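You operate a simulated robot arm through the tools that you are given. There is no shell and no other tool. Be economical: measure what you need, move in short steps, check, and stop when the job is done.

The job below is to be done with a simulated two-armed robot. You get a single attempt, and the scene is never put back.

JOB
Take the grey guide block on the top of the workbench and put it away in the waste bin at the conveyor. Fetch the bolt from the top of the workbench and stand it on the lower shelf of the workbench. Take the orange strap coil on the top of the workbench and put it away on the top shelf of the film rack. Put two of the angle brackets from the left third shelf from the top of the long grey rack on the right bottom shelf of the long grey rack. Open the middle drawer, fetch the yellow sensor from the left second shelf from the bottom of the long grey rack and set it in the inside of the middle drawer and shut the drawer again. Take the chock on the right second shelf from the bottom of the long grey rack and put it away on the bottom shelf of the roller rack. The order is free. Set down upright: grey guide block, bolt, angle bracket, sensor, chock.

Only the result counts: the job must be done as asked and must still hold three seconds after the hand-in. Knocking over, shifting, dropping, spilling or breaking anything else fails it.

ROBOT AND FRAMES
Two 7-joint arms with two-finger grippers on one trunk, on a base that drives. Base frame: it is fixed to the floor where the robot stands at the start and does not move with it; the origin is under the middle of the robot, x ahead of it, y to its left, z up. Units: m, degrees, N and s.
The left shoulder is at the start at [0.07, 0.139, 1.191], the right one opposite. With the tool pointing down near the work surface each hand reaches from about 0.1 to 0.66 m from the robot's upright axis, wherever it stands, measured 20 degrees to its own side. Places, roughly: angle bracket (5x8x7 cm) [0.7, -0.9, 1]; bolt (3x2x7 cm) [0.8, 0.7, 0.9]; bottom shelf of the roller rack (72x24 cm) [-1.2, 6.12, 0.24]; chock (15x8x10 cm) [0.6, -1.5, 0.6]; grey guide block (10x4x7 cm) [0.5, 0.1, 0.9]; inside of the middle drawer [0.6, 1.7, 0.5]; lower shelf of the workbench [0.7, 0.6, 0.3]; middle drawer [0.6, 1.7, 0.5]; orange strap coil (9x9x4 cm) [0.7, 0.8, 0.9]; right bottom shelf of the long grey rack [0.6, -1.9, 0.2]; sensor [0.5, -1, 0.5]; top shelf of the film rack [-0.6, 10.9, 1.6]; waste bin at the conveyor (18x15 cm) [-2.62, -0.84, 0.38]. Payload 3.43 kg a hand.
The TCP of each hand is the grasp point between the finger pads, 0.03 m short of the fingertips. In the tool frame z runs along the fingers and y along their closing line. The gripper opens to 0.104 m. The gripper's body begins 0.057 m behind the TCP.
Orientation is that of the tool frame in the base frame, as a unit quaternion [w, x, y, z]. With the fingers straight down and closing along the base's y, the tool's x points along the base's -x, its y along +y and its z along -z.

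CONTROLS
- The arms move only by the tool jog_arm. It takes "left_series", "right_series" or both (then of equal length, played together; a hand with none holds still); each is one flat list of numbers, 7 for each row, row after row: the shift along the tool's x, y, z in m, then the turn, a rotation vector about the tool's x, y, z in degrees, then the closure, from 0 (fully open) to 1 (shut). In form: [dx, dy, dz, wx, wy, wz, jaw, dx, dy, dz, wx, wy, wz, jaw, ...]. A call has 1 to 20 rows; each row shifts and turns the commanded pose from where the row before left it, along the tool's axes as they then stand. Rows are played at 5 a second. More than 0.05 m and 8.6 degrees between two rows, or a gripper value outside its range, and nothing of the call is played. A pose out of reach is approached as far as the arm can. The call stops where the force on the tool passes 40 N (or 10 N more than at its start, if that is more) or the arm is blocked; 0.2 s more then pass. Each finger travels about 0.045 m/s and halts on what it meets, pressing with about 42 N; the grip force reading is that of the motor and also rises with nothing between the fingers. The clock runs only during rows and for 0.2 s after the last one: add rows that do not move to give the fingers time. The reply holds the time, the measured pose of the TCP, the force on the tool along the base axes, the opening and the grip force, in the units named above and with some noise, with the torque about the TCP (base axes, N m) and any sound that the robot's microphone picked up.
- Cameras (640 x 400 px; columns grow to the right, rows downward): "scene" is now at [0.1411, -0.0146, 1.4286]; the picture's right is [-0.15, -0.99, 0.00], its down [-0.48, 0.07, -0.87] and it looks along [0.86, -0.13, -0.49] (base axes); focal length 214 px, centre (320, 200). "left" rides on the left gripper at [0.067, -0.018, -0.09] in its tool frame; the picture's right is [0.25, 0.97, 0.00], its down [-0.73, 0.19, -0.66] and it looks along [-0.64, 0.17, 0.75] (tool axes); focal length 218 px, centre (320, 200). "right" rides on the right gripper at [0.067, 0.018, -0.09] in its tool frame; the picture's right is [-0.25, 0.97, 0.00], its down [-0.73, -0.19, -0.66] and it looks along [-0.64, -0.17, 0.75] (tool axes); focal length 218 px, centre (320, 200). There is no depth. A picture from a camera that has moved, and an enlarged one, comes with that camera's place and axes in the base frame and with its lens.
- snapshot(camera): a new picture of that camera. No time passes.
- raise_lower(by): slides the trunk up (or, below 0, down) by that many m; the arms and the scene camera ride with it, the base frame stays. It gives what a move gives, with no picture.
- base_move(legs): drives the robot by 1 to 6 legs, each [ahead, left, turn to the left] in m, m and degrees, along the robot's own axes; the way and the turn of a leg run together, so that a leg with both is an arc; at most 1.5 m and 180 degrees a leg. The arms and the cameras ride along, it lands a little off, and it stops where it bumps. It gives what a move gives.
- turn_head(pan, tilt): turns the head with the scene camera to pan (to the left, within 86 degrees either way) and tilt (down, from -29 to 69), counted from straight ahead of the robot. It gives what a move gives.
- inspect(camera, box): a new picture of the part [left, top, right, bottom] of that camera's present view, enlarged. No time passes.
- job_done(): hands the job in; it is judged then, once.

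Go step by step. Nothing tells you exact positions but the pictures and the camera data: compare them with the known pose of the tool, close in by small moves and look again before you grip or let go. The budget is 483 turns and 246 pictures, counting those below and the enlarged ones. Unless the task says otherwise, let go and move clear before handing in.

The tools are called after "Emit:" by a JSON object that holds its "op" and its "data". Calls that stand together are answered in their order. jog_arm: Moves the arms, as the interface text tells. Its arguments: {"type":"object","properties":{"left_series":{"type":"array","items":{"type":"number"}},"right_series":{"type":"array","items":{"type":"number"}}},"required":[]} The other tools are called the same way: raise_lower (by) slides the trunk up or down; base_move (legs) drives the base; turn_head (pan, tilt) turns the head that bears the scene camera; snapshot (camera) takes a picture; inspect (camera, box) takes an enlarged picture of a part of a camera's view; job_done () hands the job in.

At the start:

```text
time: 0.0
left_eef_pos: [0.4727, 0.3677, 1.1611]
left_ee_rot: [0.0, 0.0, 1.0, 0.001]
left_force: [-0.6, -0.7, -0.6]
left_moment: [-0.04, 0.03, 0.02]
left_gripper_width: 0.1039
left_grip_force: 0.0
right_eef_pos: [0.3745, -0.036, 1.2769]
right_ee_rot: [0.0, 0.001, 1.0, 0.0]
right_force: [-0.1, 1.0, -0.6]
right_moment: [-0.01, -0.01, 0.0]
right_gripper_width: 0.104
right_grip_force: 0.1
trunk travel left (down, up): [-0.686, 0.254]
robot x, y, heading: [-0.0036, 0.0001, -0.1]
head pan, tilt: [-8.7, 29.2]
```

scene: 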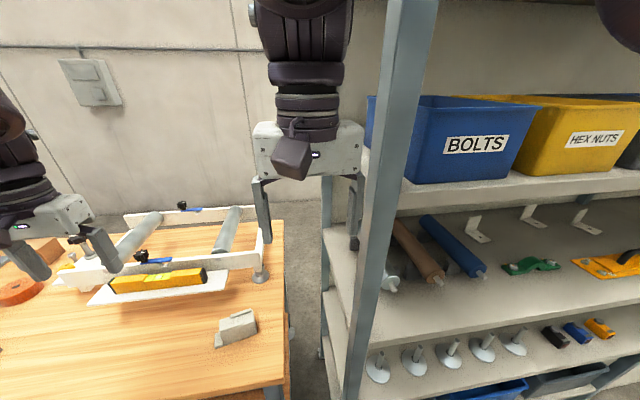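
right: 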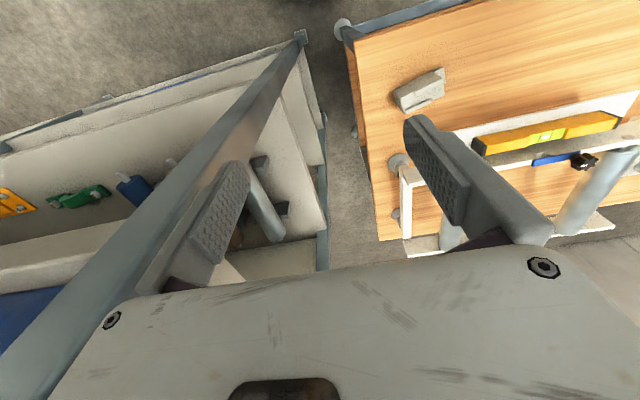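
left: 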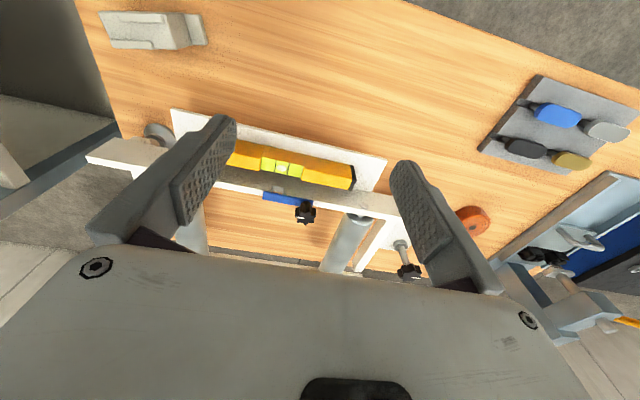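

I see the workbench ahead with the grey guide block, and the long grey rack to the right. I'll look around with the head first.

Emit:
{"op": "turn_head", "data": {"pan": 40, "tilt": 35}}

Emit:
{"op": "snapshot", "data": {"camera": "scene"}}

Emit:
{"op": "turn_head", "data": {"pan": -60, "tilt": 35}}

Emit:
{"op": "snapshot", "data": {"camera": "scene"}}

```text
time: 1.2
left_eef_pos: [0.4732, 0.3682, 1.1623]
left_ee_rot: [0.0, 0.0, 1.0, 0.0]
left_force: [-0.1, -0.3, -0.8]
left_moment: [0.0, 0.0, 0.0]
left_gripper_width: 0.1042
left_grip_force: 0.2
right_eef_pos: [0.3742, -0.0366, 1.2776]
right_ee_rot: [0.0, 0.0, 1.0, 0.0]
right_force: [0.2, -0.6, 0.7]
right_moment: [0.0, -0.01, -0.02]
right_gripper_width: 0.1039
right_grip_force: 0.2
trunk travel left (down, up): [-0.686, 0.254]
robot x, y, heading: [0.0029, -0.001, 0.2]
head pan, tilt: [40.0, 35.0]
```

```text
242 pictures are left
camera scene: at [0.1189, 0.0557, 1.4196], right [0.64, -0.77, 0.0], down [-0.44, -0.37, -0.82], along [0.63, 0.53, -0.57], focal length 214 px, centre (320, 200)
```

scene: 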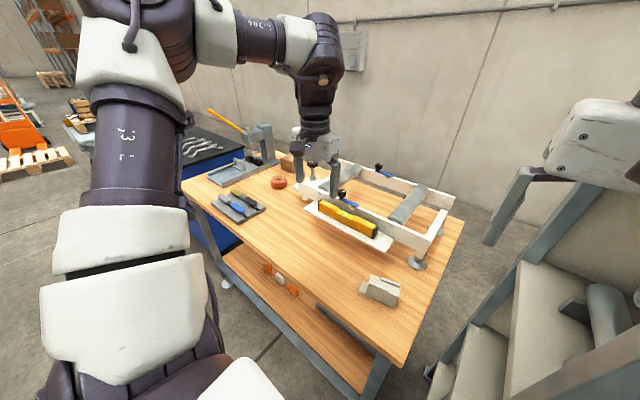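

```text
time: 2.9
left_eef_pos: [0.4726, 0.3687, 1.1608]
left_ee_rot: [0.0, 0.0, 1.0, 0.0]
left_force: [-0.4, 0.5, 0.0]
left_moment: [-0.01, 0.01, -0.02]
left_gripper_width: 0.1042
left_grip_force: 0.1
right_eef_pos: [0.3749, -0.0362, 1.2777]
right_ee_rot: [0.001, -0.001, 1.0, 0.0]
right_force: [0.4, 0.8, -0.4]
right_moment: [-0.03, -0.02, 0.02]
right_gripper_width: 0.1043
right_grip_force: 0.0
trunk travel left (down, up): [-0.686, 0.254]
robot x, y, heading: [0.0019, 0.0019, 0.1]
head pan, tilt: [-60.0, 35.0]
```

```text
241 pictures are left
camera scene: at [0.0955, -0.0771, 1.4196], right [-0.87, -0.5, 0.0], down [-0.29, 0.5, -0.82], along [0.41, -0.71, -0.57], focal length 214 px, centre (320, 200)
```

scene: 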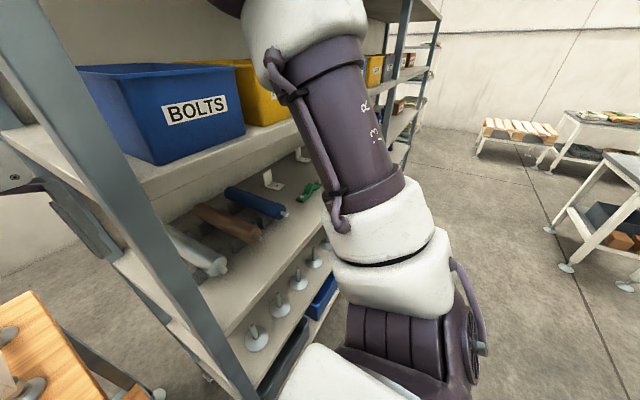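

The workbench stands ahead, the rack to the right. Close-up views of the bench next.

Emit:
{"op": "turn_head", "data": {"pan": 8, "tilt": 45}}

Emit:
{"op": "snapshot", "data": {"camera": "scene"}}

Emit:
{"op": "inspect", "data": {"camera": "left", "box": [320, 40, 640, 320]}}

Emit:
{"op": "inspect", "data": {"camera": "right", "box": [340, 40, 500, 140]}}

```text
time: 4.3
left_eef_pos: [0.4721, 0.3675, 1.1618]
left_ee_rot: [0.0, 0.0, 1.0, 0.0]
left_force: [0.1, 0.2, -0.1]
left_moment: [0.0, 0.01, -0.03]
left_gripper_width: 0.1038
left_grip_force: 0.1
right_eef_pos: [0.3746, -0.0368, 1.2769]
right_ee_rot: [0.0, 0.0, 1.0, 0.001]
right_force: [-0.7, 0.8, 0.7]
right_moment: [0.01, 0.0, -0.02]
right_gripper_width: 0.1038
right_grip_force: 0.0
trunk travel left (down, up): [-0.686, 0.254]
robot x, y, heading: [0.0012, -0.0028, -0.1]
head pan, tilt: [8.0, 45.0]
```

```text
240 pictures are left
camera scene: at [0.1319, 0.0104, 1.4048], right [0.14, -0.99, 0.0], down [-0.7, -0.1, -0.71], along [0.7, 0.1, -0.71], focal length 214 px, centre (320, 200)
```

scene: 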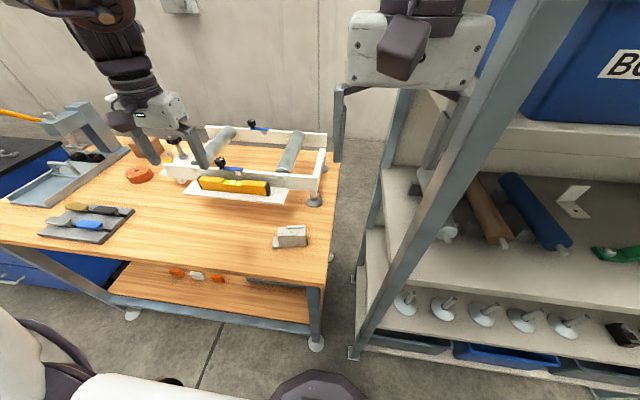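

```text
1.43 times, centred on (480, 180) of left
camera zoom: at [0.4059, 0.3512, 1.2521], right [-0.25, 0.97, 0.0], down [0.73, 0.19, 0.66], along [0.64, 0.17, -0.75], focal length 312 px, centre (91, 229)
```

zoom: 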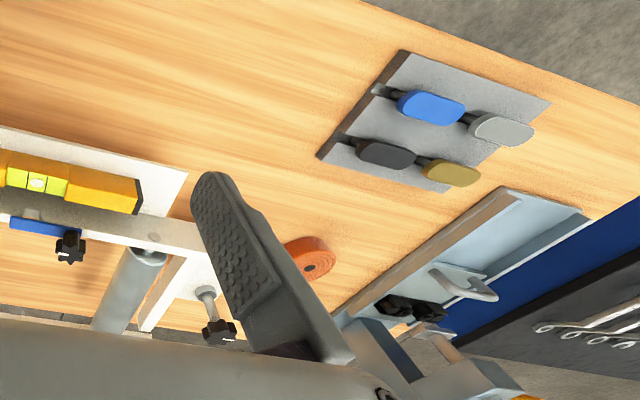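

```text
4.00 times, centred on (420, 90) of right
camera zoom: at [0.3071, -0.0191, 1.3648], right [0.25, 0.97, 0.0], down [0.73, -0.19, 0.66], along [0.64, -0.17, -0.75], focal length 873 px, centre (-80, 640)
```

zoom: 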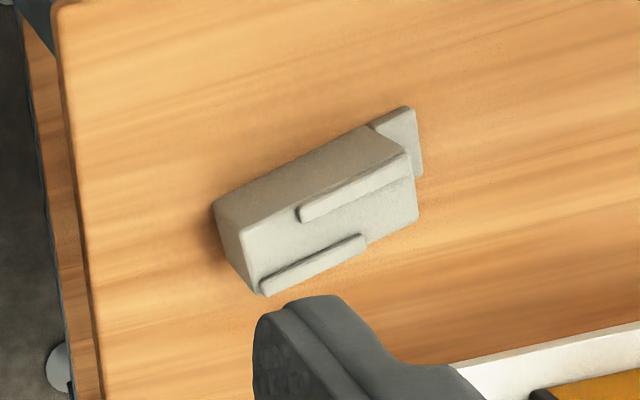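

The block sits at about (0.475, 0.135), its long axis about 13° off y, standing upright. I'll move the left hand aside and bring the right hand above the block, turned to close over its short side.

Emit:
{"op": "jog_arm", "data": {"left_series": [0, 0.025, 0, 0, 0, 0, 0, 0, 0.025, 0, 0, 0, 0, 0, 0, 0.025, 0, 0, 0, 0, 0, 0, 0.025, 0, 0, 0, 0, 0, 0, 0.025, 0, 0, 0, 0, 0, 0, 0, 0, 0, 0, 0, 0, 0, 0, 0, 0, 0, 0, 0, 0, 0, 0, 0, 0, 0, 0, 0, 0, 0, 0, 0, 0, 0, 0, 0, 0, 0, 0, 0, 0, 0, 0, 0, 0, 0, 0, 0, 0, 0, 0, 0, 0, 0, 0, 0, 0, 0, 0, 0, 0, 0, 0, 0, 0, 0, 0, 0, 0], "right_series": [-0.02, 0.034, 0.02, 0, 0, 0, 0, -0.02, 0.034, 0.02, 0, 0, 0, 0, -0.02, 0.034, 0.02, 0, 0, 0, 0, -0.02, 0.034, 0.02, 0, 0, 0, 0, -0.02, 0.034, 0.02, 0, 0, 0, 0, 0, 0, 0, 0, 0, 8.5, 0, 0, 0, 0, 0, 0, 8.5, 0, 0, 0, 0, 0, 0, 8.5, 0, 0, 0, 0, 0, 0, 8.5, 0, 0, 0, 0, 0, 0, 8.5, 0, 0, 0, 0, 0, 0, 8.5, 0, 0, 0, 0, 0, 0, 8.5, 0, 0, 0, 0, 0, 0, 8.5, 0, 0, 0, 0, 0, 0, 8.5, 0]}}

Emit:
{"op": "snapshot", "data": {"camera": "right"}}

```text
time: 7.5
left_eef_pos: [0.4733, 0.4931, 1.1611]
left_ee_rot: [0.0, 0.0, 1.0, 0.0]
left_force: [-0.1, -0.3, 0.2]
left_moment: [0.01, 0.0, -0.02]
left_gripper_width: 0.104
left_grip_force: 0.1
right_eef_pos: [0.5525, 0.0077, 1.2219]
right_ee_rot: [-0.013, 0.338, 0.941, 0.024]
right_force: [-0.3, 0.3, 0.1]
right_moment: [-0.02, -0.01, 0.01]
right_gripper_width: 0.104
right_grip_force: 0.1
right hand out of reach, approached as far as the arm can: row 7, 8, 9, 10, 11, 12, 13, 14
trunk travel left (down, up): [-0.686, 0.254]
robot x, y, heading: [0.0015, -0.0001, 0.0]
head pan, tilt: [8.0, 45.0]
stopped in row 14 (right hand): the arm was blocked; the commanded pose is now the measured one
```

```text
237 pictures are left
camera right: at [0.5132, 0.0593, 1.3146], right [0.81, 0.58, 0.02], down [0.45, -0.65, 0.62], along [0.38, -0.49, -0.78], focal length 218 px, centre (320, 200)
```

right: 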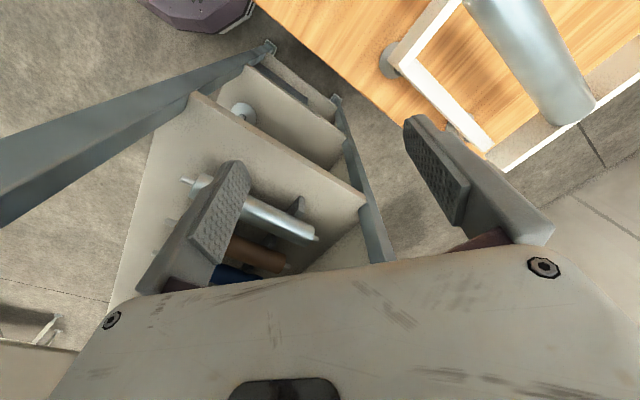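

The right wrist hit its limit that way. I'll turn it back to neutral and pull it back out of the way, then use the left hand, for which this turn is natural.

Emit:
{"op": "jog_arm", "data": {"right_series": [0, 0, 0, 0.56, -0.3, -7.9, 0, 0, 0, 0, 0.56, -0.3, -7.9, 0, 0, 0, 0, 0.56, -0.3, -7.9, 0, 0, 0, 0, 0.56, -0.3, -7.9, 0, 0, 0, 0, 0.56, -0.3, -7.9, 0, 0.04, 0, 0, 0, 0, 0, 0, 0.04, -0.02, 0, 0, 0, 0, 0, 0.04, -0.04, 0, 0, 0, 0, 0, 0.04, -0.04, 0, 0, 0, 0, 0, 0.04, -0.04, 0, 0, 0, 0, 0, 0.04, -0.03, 0, 0, 0, 0, 0]}}

Emit:
{"op": "inspect", "data": {"camera": "scene", "box": [260, 210, 324, 250]}}

```text
refused: row 8 steps farther than a row can; nothing moved
```

```text
10.00 times, centred on (292, 230) of scene
camera zoom: at [0.1321, 0.0101, 1.4048], right [0.14, -0.99, 0.0], down [-0.7, -0.1, -0.71], along [0.7, 0.1, -0.71], focal length 2145 px, centre (600, -100)
```

zoom: 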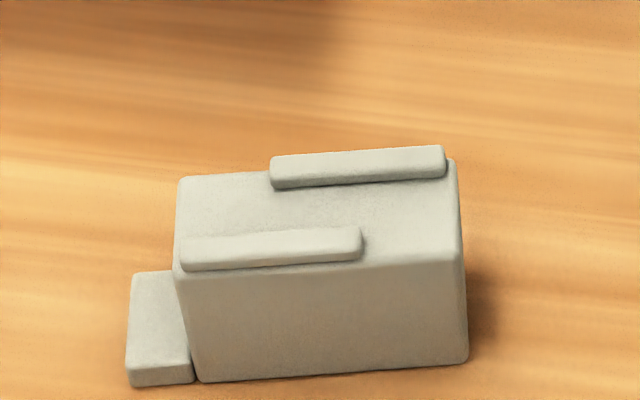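

The tab is low, so I can grip the block's upper body lengthwise (about 7.6 cm) with the right hand nearly unturned. I'll turn back and centre over it.

Emit:
{"op": "jog_arm", "data": {"right_series": [0, 0, 0, 0.4, -0.21, -7.36, 0, 0, 0, 0, 0.4, -0.21, -7.36, 0, 0, 0, 0, 0.4, -0.21, -7.36, 0, 0, 0, 0, 0.4, -0.21, -7.36, 0, 0, 0, 0, 0.4, -0.21, -7.36, 0, 0, 0, 0, 0.4, -0.21, -7.36, 0, 0, 0, 0, 0.4, -0.21, -7.36, 0, 0.0127, 0.0357, 0.025, 0, 0, 0, 0, 0.0127, 0.0357, 0.025, 0, 0, 0, 0, 0.0127, 0.0357, 0.025, 0, 0, 0, 0, 0.0127, 0.0357, 0.025, 0, 0, 0, 0]}}

Emit:
{"op": "snapshot", "data": {"camera": "right"}}

```text
time: 9.9
left_eef_pos: [0.4783, 0.493, 1.1581]
left_ee_rot: [-0.002, 0.001, 1.0, 0.0]
left_force: [-0.1, 0.2, 1.1]
left_moment: [0.0, 0.07, 0.05]
left_gripper_width: 0.104
left_grip_force: 0.1
right_eef_pos: [0.4772, 0.1395, 1.1203]
right_ee_rot: [0.001, -0.105, 0.994, -0.003]
right_force: [-0.5, 0.1, -1.1]
right_moment: [0.0, 0.07, 0.02]
right_gripper_width: 0.1042
right_grip_force: 0.0
trunk travel left (down, up): [-0.686, 0.254]
robot x, y, heading: [0.0006, 0.0007, 0.4]
head pan, tilt: [8.0, 45.0]
```

```text
235 pictures are left
camera right: at [0.4068, 0.1431, 1.2087], right [0.04, 1.0, 0.0], down [0.75, -0.03, 0.66], along [0.66, -0.03, -0.75], focal length 218 px, centre (320, 200)
```

right: 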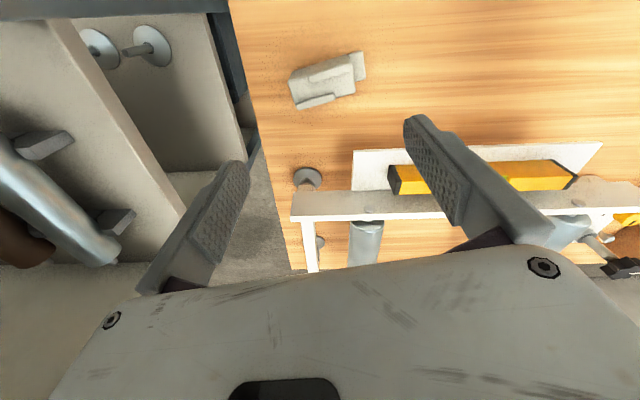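

Centered roughly over the block. Zoom to check before descending.

Emit:
{"op": "inspect", "data": {"camera": "right", "box": [270, 40, 398, 120]}}

```text
5.00 times, centred on (334, 80) of right
camera zoom: at [0.4068, 0.1431, 1.2087], right [0.04, 1.0, 0.0], down [0.75, -0.03, 0.66], along [0.66, -0.03, -0.75], focal length 1091 px, centre (250, 800)
```

zoom: 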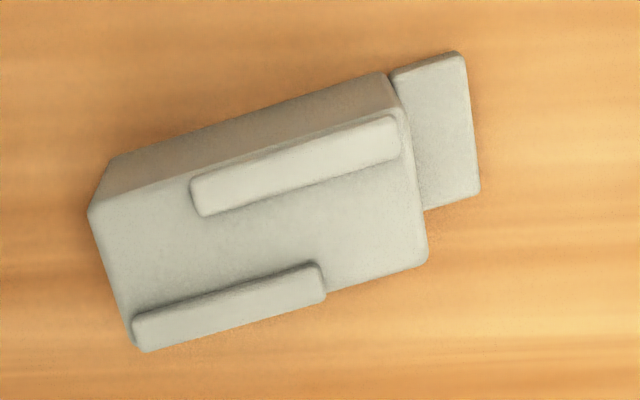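

Fine alignment is good; I descend, grip and lift slightly.

Emit:
{"op": "jog_arm", "data": {"right_series": [0, 0.0025, 0.041, 0, 0, -2, 0, 0, 0, 0.041, 0, 0, 0, 0, 0, 0, 0.041, 0, 0, 0, 0, 0, 0, 0.041, 0, 0, 0, 0, 0, 0, 0.041, 0, 0, 0, 0, 0, 0, 0, 0, 0, 0, 0, 0, 0, 0, 0, 0, 0, 1, 0, 0, 0, 0, 0, 0, 1, 0, 0, 0, 0, 0, 0, 1, 0, 0, 0, 0, 0, 0, 1, 0, 0, 0, 0, 0, 0, 1]}}

Emit:
{"op": "snapshot", "data": {"camera": "right"}}

```text
time: 12.3
left_eef_pos: [0.465, 0.5043, 1.159]
left_ee_rot: [0.004, 0.0, 1.0, -0.006]
left_force: [-0.2, -0.1, 0.2]
left_moment: [0.01, 0.0, -0.01]
left_gripper_width: 0.1042
left_grip_force: 0.0
right_eef_pos: [0.4677, 0.1492, 0.9205]
right_ee_rot: [0.007, -0.124, 0.992, -0.009]
right_force: [0.6, -0.9, 2.8]
right_moment: [0.22, -0.06, -0.07]
right_gripper_width: 0.0792
right_grip_force: 41.7
trunk travel left (down, up): [-0.686, 0.254]
robot x, y, heading: [-0.0024, 0.0036, -0.2]
head pan, tilt: [8.0, 45.0]
```

```text
233 pictures are left
camera right: at [0.3968, 0.1516, 1.0073], right [0.01, 1.0, -0.02], down [0.74, 0.01, 0.67], along [0.67, -0.02, -0.74], focal length 218 px, centre (320, 200)
```

right: 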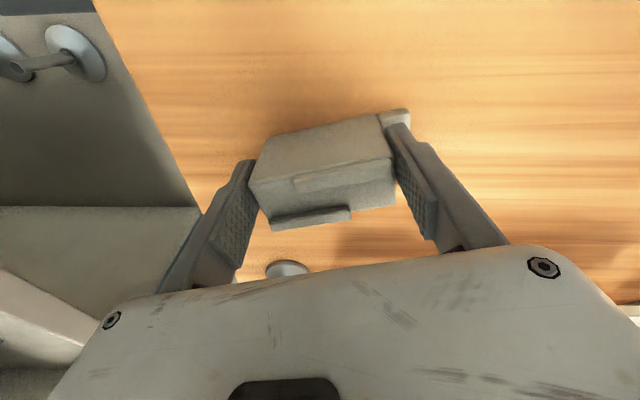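

Gripped at 7.9 cm. Lifting.

Emit:
{"op": "jog_arm", "data": {"right_series": [0, 0, -0.03, 0, 0, 0, 1, 0, 0, -0.04, 0, 0, 0, 1, 0, 0, -0.04, 0, 0, 0, 1, 0, 0, 0, 0, 0, 0, 1, 0, 0, 0, 0, 0, 0, 1]}}

Emit:
{"op": "snapshot", "data": {"camera": "right"}}

```text
time: 13.5
left_eef_pos: [0.4736, 0.4951, 1.1597]
left_ee_rot: [0.0, 0.0, 1.0, -0.003]
left_force: [0.0, 0.1, 0.0]
left_moment: [0.04, 0.01, -0.03]
left_gripper_width: 0.104
left_grip_force: 0.0
right_eef_pos: [0.4735, 0.1459, 1.0289]
right_ee_rot: [0.004, -0.123, 0.992, -0.004]
right_force: [-0.7, 0.1, -0.4]
right_moment: [0.0, -0.01, -0.01]
right_gripper_width: 0.0793
right_grip_force: 42.0
trunk travel left (down, up): [-0.686, 0.254]
robot x, y, heading: [0.0005, 0.0011, 0.1]
head pan, tilt: [8.0, 45.0]
```

```text
232 pictures are left
camera right: at [0.4033, 0.1474, 1.1159], right [0.01, 1.0, -0.01], down [0.75, 0.0, 0.66], along [0.66, -0.01, -0.75], focal length 218 px, centre (320, 200)
```

right: 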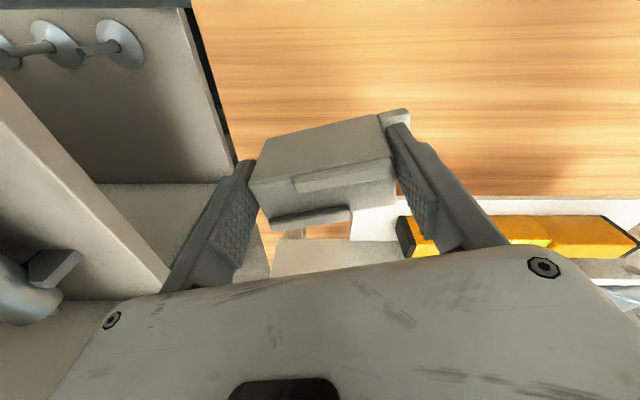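

Block held. I'll back away from the bench, turn around and look at the conveyor area.

Emit:
{"op": "base_move", "data": {"legs": [[-0.5, 0, 0], [0, 0, 180]]}}

Emit:
{"op": "turn_head", "data": {"pan": 0, "tilt": 15}}

Emit:
{"op": "snapshot", "data": {"camera": "scene"}}

```text
time: 23.8
left_eef_pos: [-0.975, -0.4986, 1.1605]
left_ee_rot: [0.0, 1.0, 0.004, 0.0]
left_force: [0.3, -0.2, 0.3]
left_moment: [-0.01, -0.01, 0.0]
left_gripper_width: 0.1042
left_grip_force: 0.0
right_eef_pos: [-0.9773, -0.1492, 1.028]
right_ee_rot: [-0.003, 0.992, 0.127, -0.003]
right_force: [0.6, 0.6, -0.5]
right_moment: [0.02, -0.03, 0.07]
right_gripper_width: 0.0789
right_grip_force: 42.0
trunk travel left (down, up): [-0.686, 0.254]
robot x, y, heading: [-0.5049, -0.0023, -179.5]
head pan, tilt: [8.0, 45.0]
```

```text
time: 24.8
left_eef_pos: [-0.9757, -0.4978, 1.1612]
left_ee_rot: [0.0, 1.0, 0.003, 0.001]
left_force: [0.1, 0.0, 0.1]
left_moment: [0.01, 0.02, -0.01]
left_gripper_width: 0.104
left_grip_force: 0.1
right_eef_pos: [-0.9765, -0.15, 1.0281]
right_ee_rot: [-0.003, 0.992, 0.128, -0.003]
right_force: [-0.5, -0.3, -1.1]
right_moment: [0.01, -0.01, 0.0]
right_gripper_width: 0.0788
right_grip_force: 42.2
trunk travel left (down, up): [-0.686, 0.254]
robot x, y, heading: [-0.5074, 0.0004, -179.7]
head pan, tilt: [0.0, 15.0]
```

```text
231 pictures are left
camera scene: at [-0.6475, -0.0042, 1.4515], right [-0.01, 1.0, 0.0], down [0.26, 0.0, -0.97], along [-0.97, -0.01, -0.26], focal length 214 px, centre (320, 200)
```

scene: 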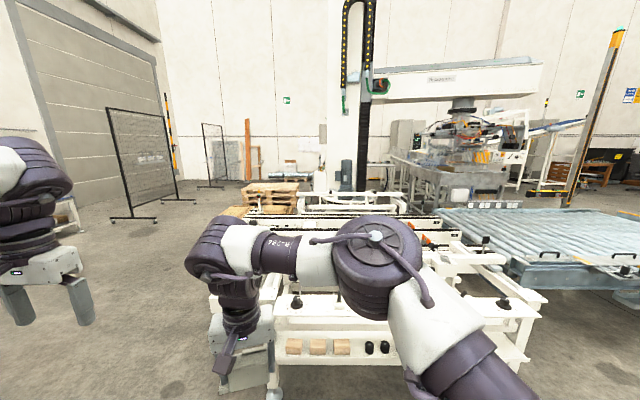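

The bin is hidden behind my hand. I'll shift left (base −y) and look again.

Emit:
{"op": "base_move", "data": {"legs": [[0, 1.0, 0]]}}

Emit:
{"op": "turn_head", "data": {"pan": 0, "tilt": 25}}

Emit:
{"op": "snapshot", "data": {"camera": "scene"}}

```text
time: 29.9
left_eef_pos: [-0.9777, -1.4871, 1.1616]
left_ee_rot: [0.0, 1.0, -0.002, 0.0]
left_force: [-0.5, -0.7, -0.3]
left_moment: [-0.01, 0.0, 0.01]
left_gripper_width: 0.1039
left_grip_force: 0.1
right_eef_pos: [-0.9776, -1.1382, 1.0271]
right_ee_rot: [-0.002, 0.993, 0.121, -0.005]
right_force: [-0.1, 0.0, -0.6]
right_moment: [0.02, -0.03, -0.03]
right_gripper_width: 0.079
right_grip_force: 42.2
trunk travel left (down, up): [-0.686, 0.254]
robot x, y, heading: [-0.5046, -0.9964, 179.7]
head pan, tilt: [0.0, 15.0]
```

```text
time: 30.6
left_eef_pos: [-0.98, -1.4877, 1.1615]
left_ee_rot: [-0.001, 1.0, -0.004, -0.001]
left_force: [-0.6, -0.4, 1.2]
left_moment: [-0.01, 0.0, 0.03]
left_gripper_width: 0.1041
left_grip_force: 0.0
right_eef_pos: [-0.9763, -1.139, 1.0291]
right_ee_rot: [-0.003, 0.993, 0.122, -0.003]
right_force: [-0.1, -0.8, -0.9]
right_moment: [-0.02, 0.0, -0.02]
right_gripper_width: 0.0792
right_grip_force: 42.3
trunk travel left (down, up): [-0.686, 0.254]
robot x, y, heading: [-0.5042, -0.9996, 180.0]
head pan, tilt: [0.0, 25.0]
```

```text
230 pictures are left
camera scene: at [-0.6451, -0.9975, 1.4354], right [0.0, 1.0, 0.0], down [0.42, 0.0, -0.91], along [-0.91, 0.0, -0.42], focal length 214 px, centre (320, 200)
```

scene: 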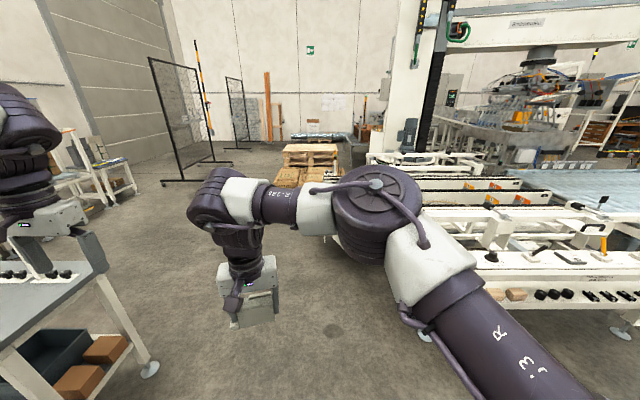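

The bin should be behind my arm; I drive nearer and look lower.

Emit:
{"op": "base_move", "data": {"legs": [[0.8, 0, -15]]}}

Emit:
{"op": "turn_head", "data": {"pan": -5, "tilt": 40}}

Emit:
{"op": "snapshot", "data": {"camera": "scene"}}

```text
time: 35.0
left_eef_pos: [-1.882, -1.2412, 1.1608]
left_ee_rot: [0.0, 0.991, -0.132, 0.001]
left_force: [-0.2, -0.1, 0.0]
left_moment: [0.0, 0.01, 0.0]
left_gripper_width: 0.1041
left_grip_force: 0.1
right_eef_pos: [-1.7902, -0.9045, 1.0288]
right_ee_rot: [-0.003, 1.0, -0.008, -0.003]
right_force: [1.1, -0.2, -0.4]
right_moment: [-0.01, 0.0, 0.02]
right_gripper_width: 0.0791
right_grip_force: 41.4
trunk travel left (down, up): [-0.686, 0.254]
robot x, y, heading: [-1.2952, -0.8914, 164.7]
head pan, tilt: [0.0, 25.0]
```

```text
time: 35.7
left_eef_pos: [-1.8828, -1.2402, 1.1606]
left_ee_rot: [0.0, 0.991, -0.133, 0.0]
left_force: [0.1, 0.4, -0.9]
left_moment: [-0.02, 0.03, -0.03]
left_gripper_width: 0.1038
left_grip_force: 0.1
right_eef_pos: [-1.7918, -0.9037, 1.0261]
right_ee_rot: [-0.003, 1.0, -0.009, -0.002]
right_force: [0.3, 0.3, -0.9]
right_moment: [0.0, 0.0, -0.04]
right_gripper_width: 0.0791
right_grip_force: 41.5
trunk travel left (down, up): [-0.686, 0.254]
robot x, y, heading: [-1.2971, -0.8875, 164.6]
head pan, tilt: [-5.0, 40.0]
```

```text
229 pictures are left
camera scene: at [-1.4244, -0.8476, 1.4121], right [0.34, 0.94, 0.0], down [0.6, -0.22, -0.77], along [-0.72, 0.26, -0.64], focal length 214 px, centre (320, 200)
```

scene: 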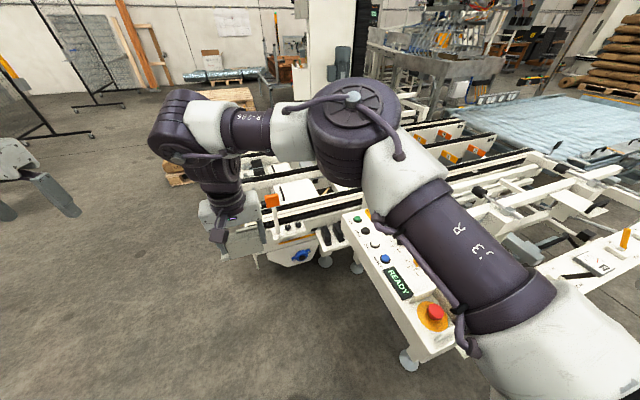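

The gripper still hides it. I turn a little more to reveal the bin at the conveyor's end.

Emit:
{"op": "base_move", "data": {"legs": [[0, 0, 35]]}}

Emit:
{"op": "turn_head", "data": {"pan": -30, "tilt": 40}}

Emit:
{"op": "snapshot", "data": {"camera": "scene"}}

Emit:
{"op": "snapshot", "data": {"camera": "left"}}

```text
time: 37.8
left_eef_pos: [-1.5718, -1.5156, 1.1612]
left_ee_rot: [0.0, 0.984, 0.176, 0.0]
left_force: [0.3, 0.1, -0.8]
left_moment: [0.03, 0.04, 0.02]
left_gripper_width: 0.104
left_grip_force: 0.0
right_eef_pos: [-1.6912, -1.1873, 1.0291]
right_ee_rot: [-0.001, 0.955, 0.296, -0.003]
right_force: [0.3, 0.5, -1.1]
right_moment: [0.06, 0.0, 0.0]
right_gripper_width: 0.0789
right_grip_force: 42.1
trunk travel left (down, up): [-0.686, 0.254]
robot x, y, heading: [-1.2949, -0.8917, -159.9]
head pan, tilt: [-5.0, 40.0]
```

```text
time: 38.7
left_eef_pos: [-1.5707, -1.5159, 1.1608]
left_ee_rot: [0.001, 0.984, 0.176, 0.0]
left_force: [0.0, -0.9, -0.6]
left_moment: [0.01, -0.01, -0.02]
left_gripper_width: 0.1037
left_grip_force: 0.0
right_eef_pos: [-1.6909, -1.187, 1.0275]
right_ee_rot: [-0.002, 0.955, 0.296, -0.004]
right_force: [-0.1, 0.2, -1.5]
right_moment: [0.01, -0.02, -0.02]
right_gripper_width: 0.0789
right_grip_force: 42.2
trunk travel left (down, up): [-0.686, 0.254]
robot x, y, heading: [-1.2978, -0.8884, -160.0]
head pan, tilt: [-30.0, 40.0]
```

```text
228 pictures are left
camera scene: at [-1.4266, -0.8933, 1.412], right [0.17, 0.99, 0.0], down [0.63, -0.11, -0.77], along [-0.75, 0.13, -0.64], focal length 214 px, centre (320, 200)
```

scene: 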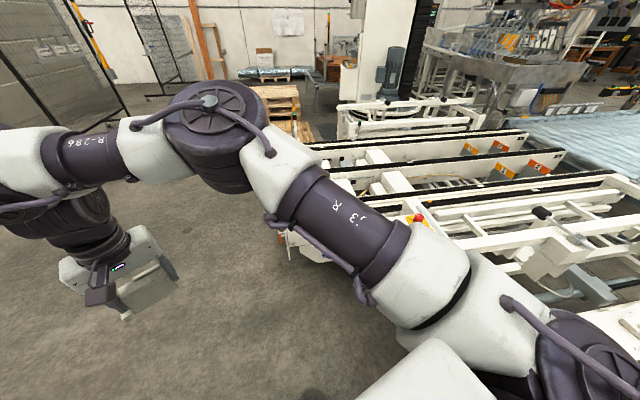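

```text
227 pictures are left
camera left: at [-1.5129, -1.4749, 1.2516], right [0.57, -0.82, 0.0], down [-0.62, -0.43, 0.66], along [-0.54, -0.37, -0.75], focal length 218 px, centre (320, 200)
```

left: 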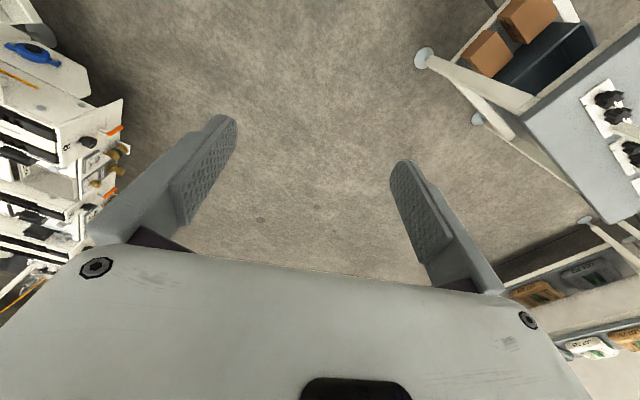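

Still occluded by the arm. I turn right so the bin lies to the left of the right arm.

Emit:
{"op": "base_move", "data": {"legs": [[0, 0, -65]]}}

Emit:
{"op": "turn_head", "data": {"pan": 35, "tilt": 35}}

Emit:
{"op": "snapshot", "data": {"camera": "scene"}}

```text
time: 41.9
left_eef_pos: [-1.9803, -0.9181, 1.1614]
left_ee_rot: [0.0, 0.928, -0.373, 0.0]
left_force: [-0.2, -0.1, 0.6]
left_moment: [-0.01, -0.01, 0.04]
left_gripper_width: 0.1038
left_grip_force: 0.1
right_eef_pos: [-1.7373, -0.6651, 1.0267]
right_ee_rot: [-0.003, 0.966, -0.257, -0.003]
right_force: [-0.3, 0.2, -0.7]
right_moment: [0.0, 0.0, 0.01]
right_gripper_width: 0.0792
right_grip_force: 41.8
trunk travel left (down, up): [-0.686, 0.254]
robot x, y, heading: [-1.2941, -0.8912, 136.2]
head pan, tilt: [-30.0, 40.0]
```

```text
time: 43.3
left_eef_pos: [-1.9793, -0.917, 1.1617]
left_ee_rot: [-0.001, 0.928, -0.372, 0.0]
left_force: [-0.7, -0.5, 0.2]
left_moment: [0.01, -0.01, 0.0]
left_gripper_width: 0.1039
left_grip_force: 0.1
right_eef_pos: [-1.7383, -0.6655, 1.0285]
right_ee_rot: [-0.004, 0.967, -0.255, -0.002]
right_force: [-0.2, -0.4, -1.2]
right_moment: [-0.01, -0.03, 0.0]
right_gripper_width: 0.079
right_grip_force: 41.9
trunk travel left (down, up): [-0.686, 0.254]
robot x, y, heading: [-1.2971, -0.8882, 136.1]
head pan, tilt: [35.0, 35.0]
```

```text
226 pictures are left
camera scene: at [-1.4192, -0.8417, 1.4196], right [0.15, 0.99, 0.0], down [0.57, -0.09, -0.82], along [-0.81, 0.13, -0.57], focal length 214 px, centre (320, 200)
```

scene: 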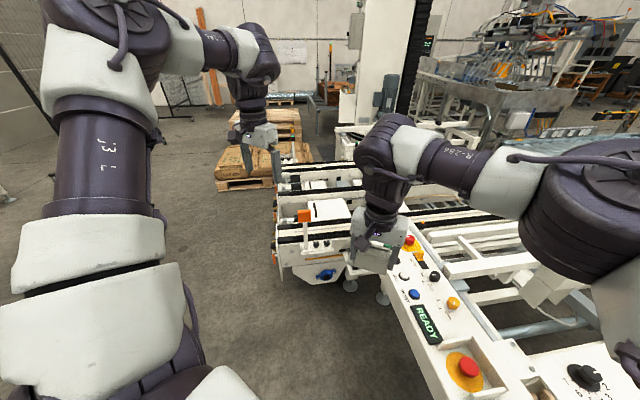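

Now visible around (295,223). Zoom.

Emit:
{"op": "inspect", "data": {"camera": "scene", "box": [240, 160, 400, 300]}}

```text
2.86 times, centred on (320, 230) of scene
camera zoom: at [-1.4192, -0.8417, 1.4196], right [0.15, 0.99, 0.0], down [0.57, -0.09, -0.82], along [-0.81, 0.13, -0.57], focal length 613 px, centre (320, 114)
```

zoom: 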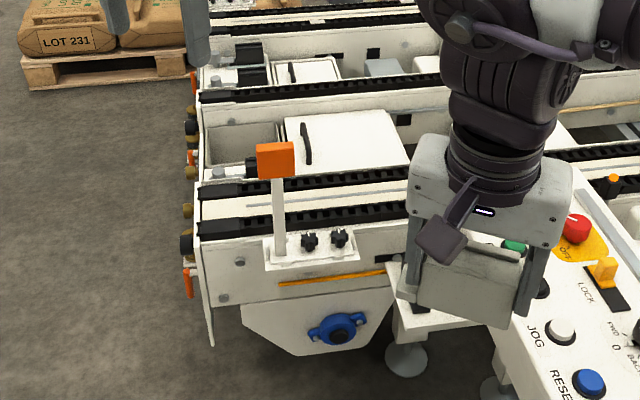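

The bin looks to be the pocket between the conveyor tracks near (-2.61,-0.85). I'll approach from the conveyor's end, facing +y.

Emit:
{"op": "base_move", "data": {"legs": [[0, 0, -46], [-0.52, 0, 0], [0, 1.45, 0]]}}

Emit:
{"op": "turn_head", "data": {"pan": 10, "tilt": 45}}

Emit:
{"op": "snapshot", "data": {"camera": "scene"}}

Emit:
{"op": "snapshot", "data": {"camera": "right"}}

```text
time: 55.1
left_eef_pos: [-3.2041, -0.9049, 1.1612]
left_ee_rot: [0.0, -0.7, 0.714, 0.0]
left_force: [-0.9, -0.1, 0.4]
left_moment: [0.01, -0.03, 0.01]
left_gripper_width: 0.104
left_grip_force: 0.1
right_eef_pos: [-2.8544, -0.9143, 1.0271]
right_ee_rot: [-0.004, 0.782, -0.623, -0.001]
right_force: [0.5, 0.2, -1.2]
right_moment: [0.0, 0.01, -0.01]
right_gripper_width: 0.0792
right_grip_force: 41.8
trunk travel left (down, up): [-0.686, 0.254]
robot x, y, heading: [-2.7203, -1.3901, 88.7]
head pan, tilt: [35.0, 35.0]
```

```text
time: 56.0
left_eef_pos: [-3.2033, -0.9064, 1.161]
left_ee_rot: [0.001, -0.699, 0.715, 0.0]
left_force: [0.6, -0.7, 0.4]
left_moment: [0.0, 0.03, 0.03]
left_gripper_width: 0.104
left_grip_force: 0.1
right_eef_pos: [-2.8556, -0.9151, 1.0279]
right_ee_rot: [-0.004, 0.782, -0.623, -0.001]
right_force: [-0.2, -0.6, -1.2]
right_moment: [-0.02, 0.01, -0.01]
right_gripper_width: 0.0791
right_grip_force: 42.2
trunk travel left (down, up): [-0.686, 0.254]
robot x, y, heading: [-2.7206, -1.3898, 88.9]
head pan, tilt: [10.0, 45.0]
```

```text
224 pictures are left
camera scene: at [-2.7321, -1.2609, 1.4048], right [0.99, 0.15, 0.0], down [0.11, -0.7, -0.71], along [-0.11, 0.7, -0.71], focal length 214 px, centre (320, 200)
```

scene: 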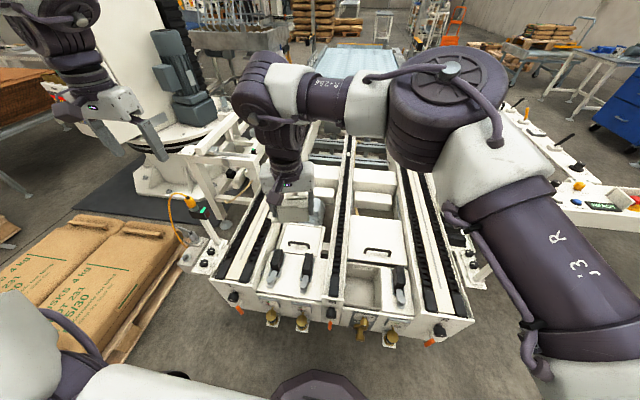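

```text
223 pictures are left
camera right: at [-2.8581, -0.9846, 1.1152], right [-1.0, 0.03, 0.0], down [0.02, 0.75, 0.66], along [0.02, 0.66, -0.75], focal length 218 px, centre (320, 200)
```

right: 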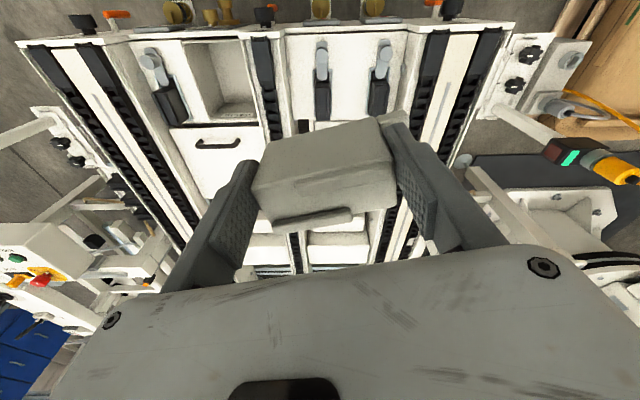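

The bin pocket is clear now, right half, at about (360,285) in the scene view. Zoom.

Emit:
{"op": "inspect", "data": {"camera": "scene", "box": [320, 200, 448, 330]}}

Emit:
{"op": "inspect", "data": {"camera": "right", "box": [120, 10, 320, 150]}}

```text
3.08 times, centred on (384, 265) of scene
camera zoom: at [-2.7321, -1.2609, 1.4048], right [0.99, 0.15, 0.0], down [0.11, -0.7, -0.71], along [-0.11, 0.7, -0.71], focal length 660 px, centre (123, 0)
```

zoom: 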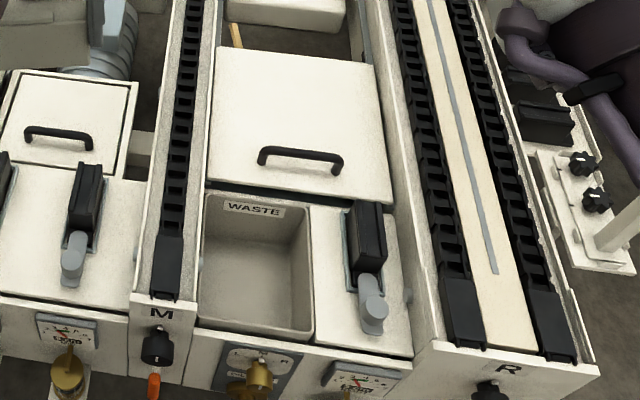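

```text
2.86 times, centred on (220, 80) of right
camera zoom: at [-2.8581, -0.9846, 1.1152], right [-1.0, 0.03, 0.0], down [0.02, 0.75, 0.66], along [0.02, 0.66, -0.75], focal length 624 px, centre (606, 543)
```

zoom: 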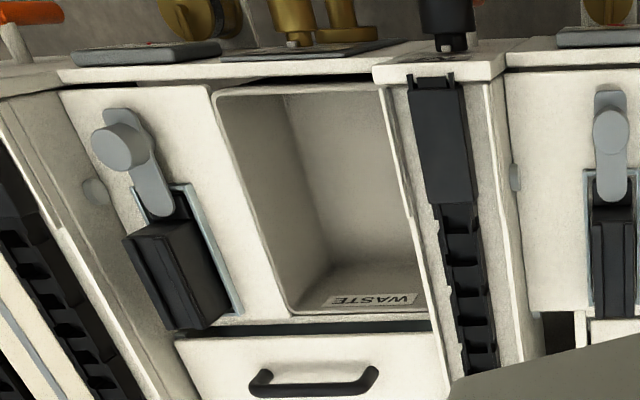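

Rim: centre ≈(-2.624,-0.856), z≈0.54, long side along y. I turn the block so its length runs along y (wrist −77°).

Emit:
{"op": "jog_arm", "data": {"right_series": [0, 0, 0, 0, 0, -8.5, 1, 0, 0, 0, 0, 0, -8.5, 1, 0, 0, 0, 0, 0, -8.5, 1, 0, 0, 0, 0, 0, -8.5, 1, 0, 0, 0, 0, 0, -8.5, 1, 0, 0, 0, 0, 0, -8.5, 1, 0, 0, 0, 0, 0, -8.5, 1, 0, 0, 0, 0, 0, -8.5, 1, 0, 0, 0, 0, 0, -8.5, 1, 0, 0, 0, 0, 0, 0, 1]}}

```text
time: 58.2
left_eef_pos: [-3.2031, -0.9063, 1.1615]
left_ee_rot: [0.0, -0.699, 0.716, 0.0]
left_force: [0.4, 0.1, 0.2]
left_moment: [0.0, -0.01, -0.02]
left_gripper_width: 0.1043
left_grip_force: 0.0
right_eef_pos: [-2.8542, -0.9148, 1.0285]
right_ee_rot: [-0.004, 1.0, -0.005, 0.001]
right_force: [0.6, -0.4, -0.7]
right_moment: [0.01, 0.01, 0.01]
right_gripper_width: 0.0789
right_grip_force: 41.8
trunk travel left (down, up): [-0.686, 0.254]
robot x, y, heading: [-2.7232, -1.3863, 88.8]
head pan, tilt: [10.0, 45.0]
```

The turn worked. Now I move over the bin, lower the trunk by 0.25 and look.

Emit:
{"op": "jog_arm", "data": {"right_series": [0.041, -0.013, 0, 0, 0, 0, 1, 0.041, -0.013, 0, 0, 0, 0, 1, 0.041, -0.013, 0, 0, 0, 0, 1, 0.041, -0.013, 0, 0, 0, 0, 1, 0.041, -0.013, 0, 0, 0, 0, 1]}}

Emit:
{"op": "raise_lower", "data": {"by": -0.25}}

Emit:
{"op": "snapshot", "data": {"camera": "right"}}

Emit:
{"op": "snapshot", "data": {"camera": "scene"}}

```text
time: 59.4
left_eef_pos: [-3.2007, -0.9062, 1.1615]
left_ee_rot: [-0.001, -0.699, 0.715, 0.0]
left_force: [-0.3, -1.0, -0.1]
left_moment: [0.0, 0.04, -0.02]
left_gripper_width: 0.1041
left_grip_force: 0.0
right_eef_pos: [-2.6487, -0.8493, 1.0303]
right_ee_rot: [-0.003, 1.0, -0.004, 0.001]
right_force: [0.2, -0.2, -1.8]
right_moment: [0.0, 0.0, 0.01]
right_gripper_width: 0.079
right_grip_force: 42.0
trunk travel left (down, up): [-0.686, 0.254]
robot x, y, heading: [-2.719, -1.3898, 88.8]
head pan, tilt: [10.0, 45.0]
```

```text
time: 62.0
left_eef_pos: [-3.2029, -0.9065, 0.9116]
left_ee_rot: [0.0, -0.699, 0.715, 0.0]
left_force: [0.2, -0.8, 0.5]
left_moment: [-0.01, -0.02, 0.01]
left_gripper_width: 0.1039
left_grip_force: 0.1
right_eef_pos: [-2.6497, -0.8507, 0.7808]
right_ee_rot: [-0.003, 1.0, -0.006, 0.001]
right_force: [0.1, -0.7, -0.5]
right_moment: [0.0, 0.0, -0.03]
right_gripper_width: 0.0788
right_grip_force: 42.2
trunk travel left (down, up): [-0.436, 0.504]
robot x, y, heading: [-2.7235, -1.3883, 88.8]
head pan, tilt: [10.0, 45.0]
```

```text
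220 pictures are left
camera right: at [-2.5839, -0.8697, 0.8697], right [-0.26, -0.96, -0.01], down [-0.73, 0.19, 0.66], along [-0.63, 0.18, -0.76], focal length 218 px, centre (320, 200)
```

right: 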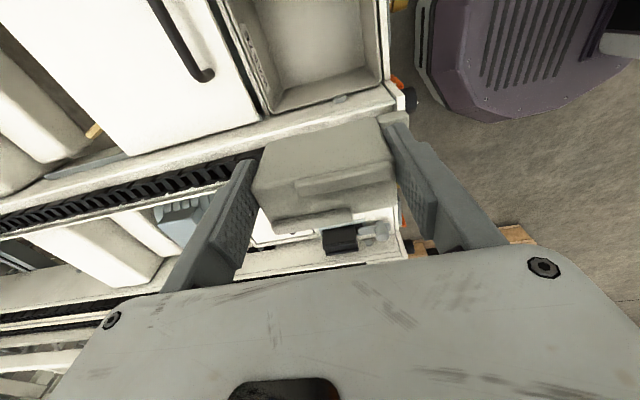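

```text
219 pictures are left
camera scene: at [-2.7319, -1.2611, 1.1548], right [0.99, 0.15, 0.0], down [0.11, -0.7, -0.71], along [-0.11, 0.7, -0.71], focal length 214 px, centre (320, 200)
```

scene: 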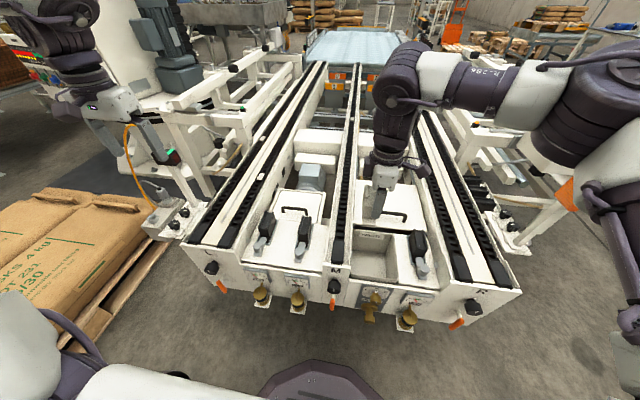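

The wrist camera sees into the bin well. Zoom to measure its floor.

Emit:
{"op": "inspect", "data": {"camera": "right", "box": [220, 0, 420, 125]}}

Emit:
{"op": "inspect", "data": {"camera": "scene", "box": [330, 140, 450, 300]}}

```text
3.20 times, centred on (320, 62) of right
camera zoom: at [-2.5839, -0.8697, 0.8697], right [-0.26, -0.96, -0.01], down [-0.73, 0.19, 0.66], along [-0.63, 0.18, -0.76], focal length 698 px, centre (320, 640)
```

zoom: 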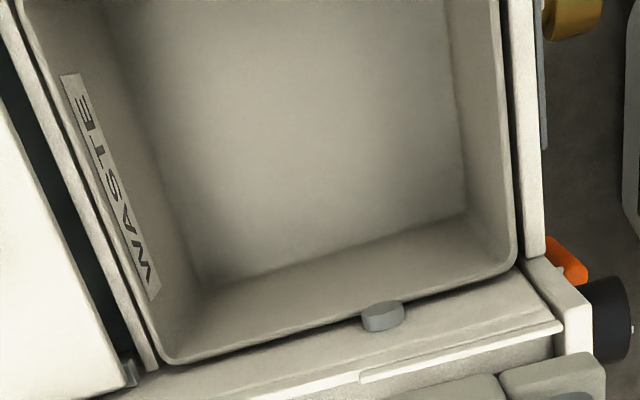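

```text
2.50 times, centred on (390, 220) of scene
camera zoom: at [-2.7319, -1.2611, 1.1548], right [0.99, 0.15, 0.0], down [0.11, -0.7, -0.71], along [-0.11, 0.7, -0.71], focal length 536 px, centre (145, 150)
```

zoom: 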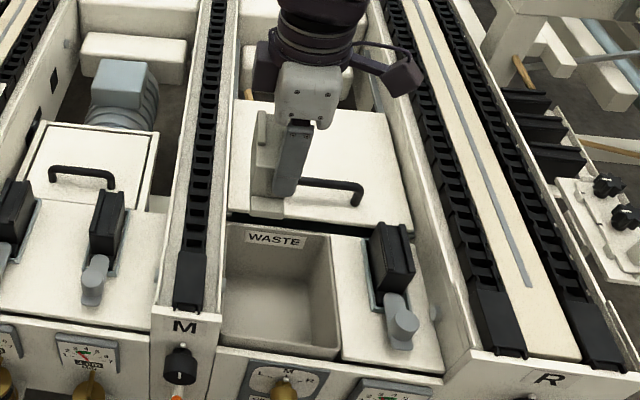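

Floor ≈0.38, walls vertical; interior x ∈ [-2.68,-2.552], y ∈ [-0.927,-0.765]. To keep the wrist camera clear of the rim, I'd better have the tool x toward the robot. Turning back 90° and centring.

Emit:
{"op": "jog_arm", "data": {"right_series": [0, 0, 0, 0, 0, 8.15, 1, 0, 0, 0, 0, 0, 8.15, 1, 0, 0, 0, 0, 0, 8.15, 1, 0, 0, 0, 0, 0, 8.15, 1, 0, 0, 0, 0, 0, 8.15, 1, 0, 0, 0, 0, 0, 8.15, 1, 0, 0, 0, 0, 0, 8.15, 1, 0, 0, 0, 0, 0, 8.15, 1, 0, 0, 0, 0, 0, 8.15, 1, 0, 0, 0, 0, 0, 8.15, 1, 0, 0, 0, 0, 0, 8.15, 1, -0.038, -0.03, 0, 0, 0, 0, 1, 0, 0, 0, 0, 0, 0, 1]}}

Emit:
{"op": "snapshot", "data": {"camera": "right"}}

Emit:
{"op": "inspect", "data": {"camera": "scene", "box": [330, 140, 450, 300]}}

```text
time: 64.8
left_eef_pos: [-3.2041, -0.9071, 0.9113]
left_ee_rot: [0.001, -0.699, 0.715, -0.001]
left_force: [-0.6, -0.2, 0.0]
left_moment: [0.02, 0.02, 0.0]
left_gripper_width: 0.1039
left_grip_force: 0.1
right_eef_pos: [-2.6209, -0.813, 0.784]
right_ee_rot: [0.003, -0.706, 0.708, 0.002]
right_force: [-0.3, 0.7, 0.0]
right_moment: [0.01, 0.0, 0.02]
right_gripper_width: 0.0789
right_grip_force: 42.1
trunk travel left (down, up): [-0.436, 0.504]
robot x, y, heading: [-2.7218, -1.3913, 88.6]
head pan, tilt: [10.0, 45.0]
```

```text
216 pictures are left
camera right: at [-2.6395, -0.8812, 0.8696], right [-0.97, 0.26, 0.0], down [0.19, 0.72, 0.66], along [0.17, 0.64, -0.75], focal length 218 px, centre (320, 200)
```

right: 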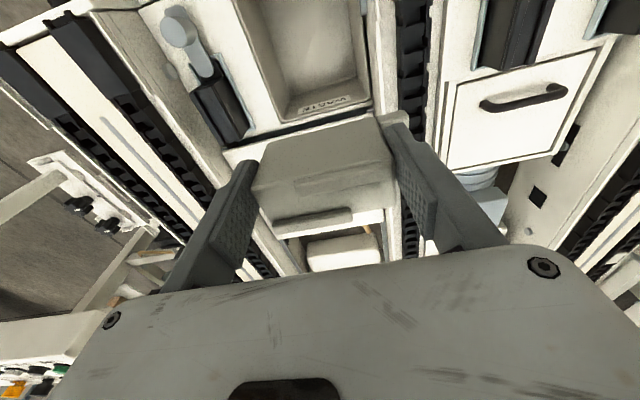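

```text
2.50 times, centred on (390, 220) of scene
camera zoom: at [-2.7324, -1.2617, 1.1549], right [0.99, 0.15, 0.0], down [0.11, -0.7, -0.71], along [-0.11, 0.7, -0.71], focal length 536 px, centre (145, 150)
```

zoom: 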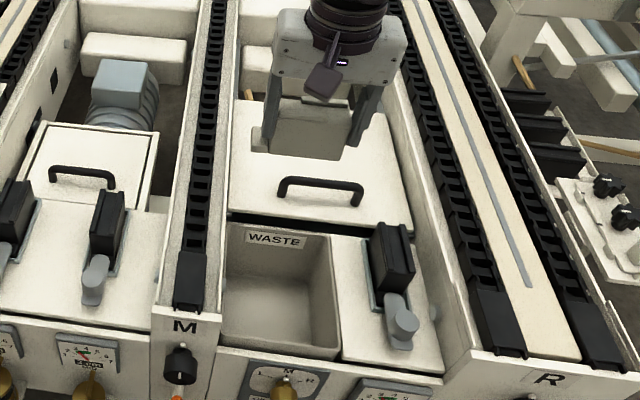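

Emit:
{"op": "inspect", "data": {"camera": "right", "box": [220, 0, 390, 130]}}

```text
3.08 times, centred on (305, 65) of right
camera zoom: at [-2.6395, -0.8812, 0.8696], right [-0.97, 0.26, 0.0], down [0.19, 0.72, 0.66], along [0.17, 0.64, -0.75], focal length 672 px, centre (366, 615)
```

zoom: 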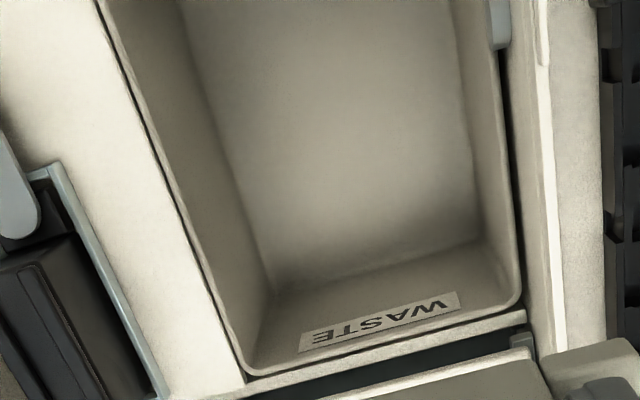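

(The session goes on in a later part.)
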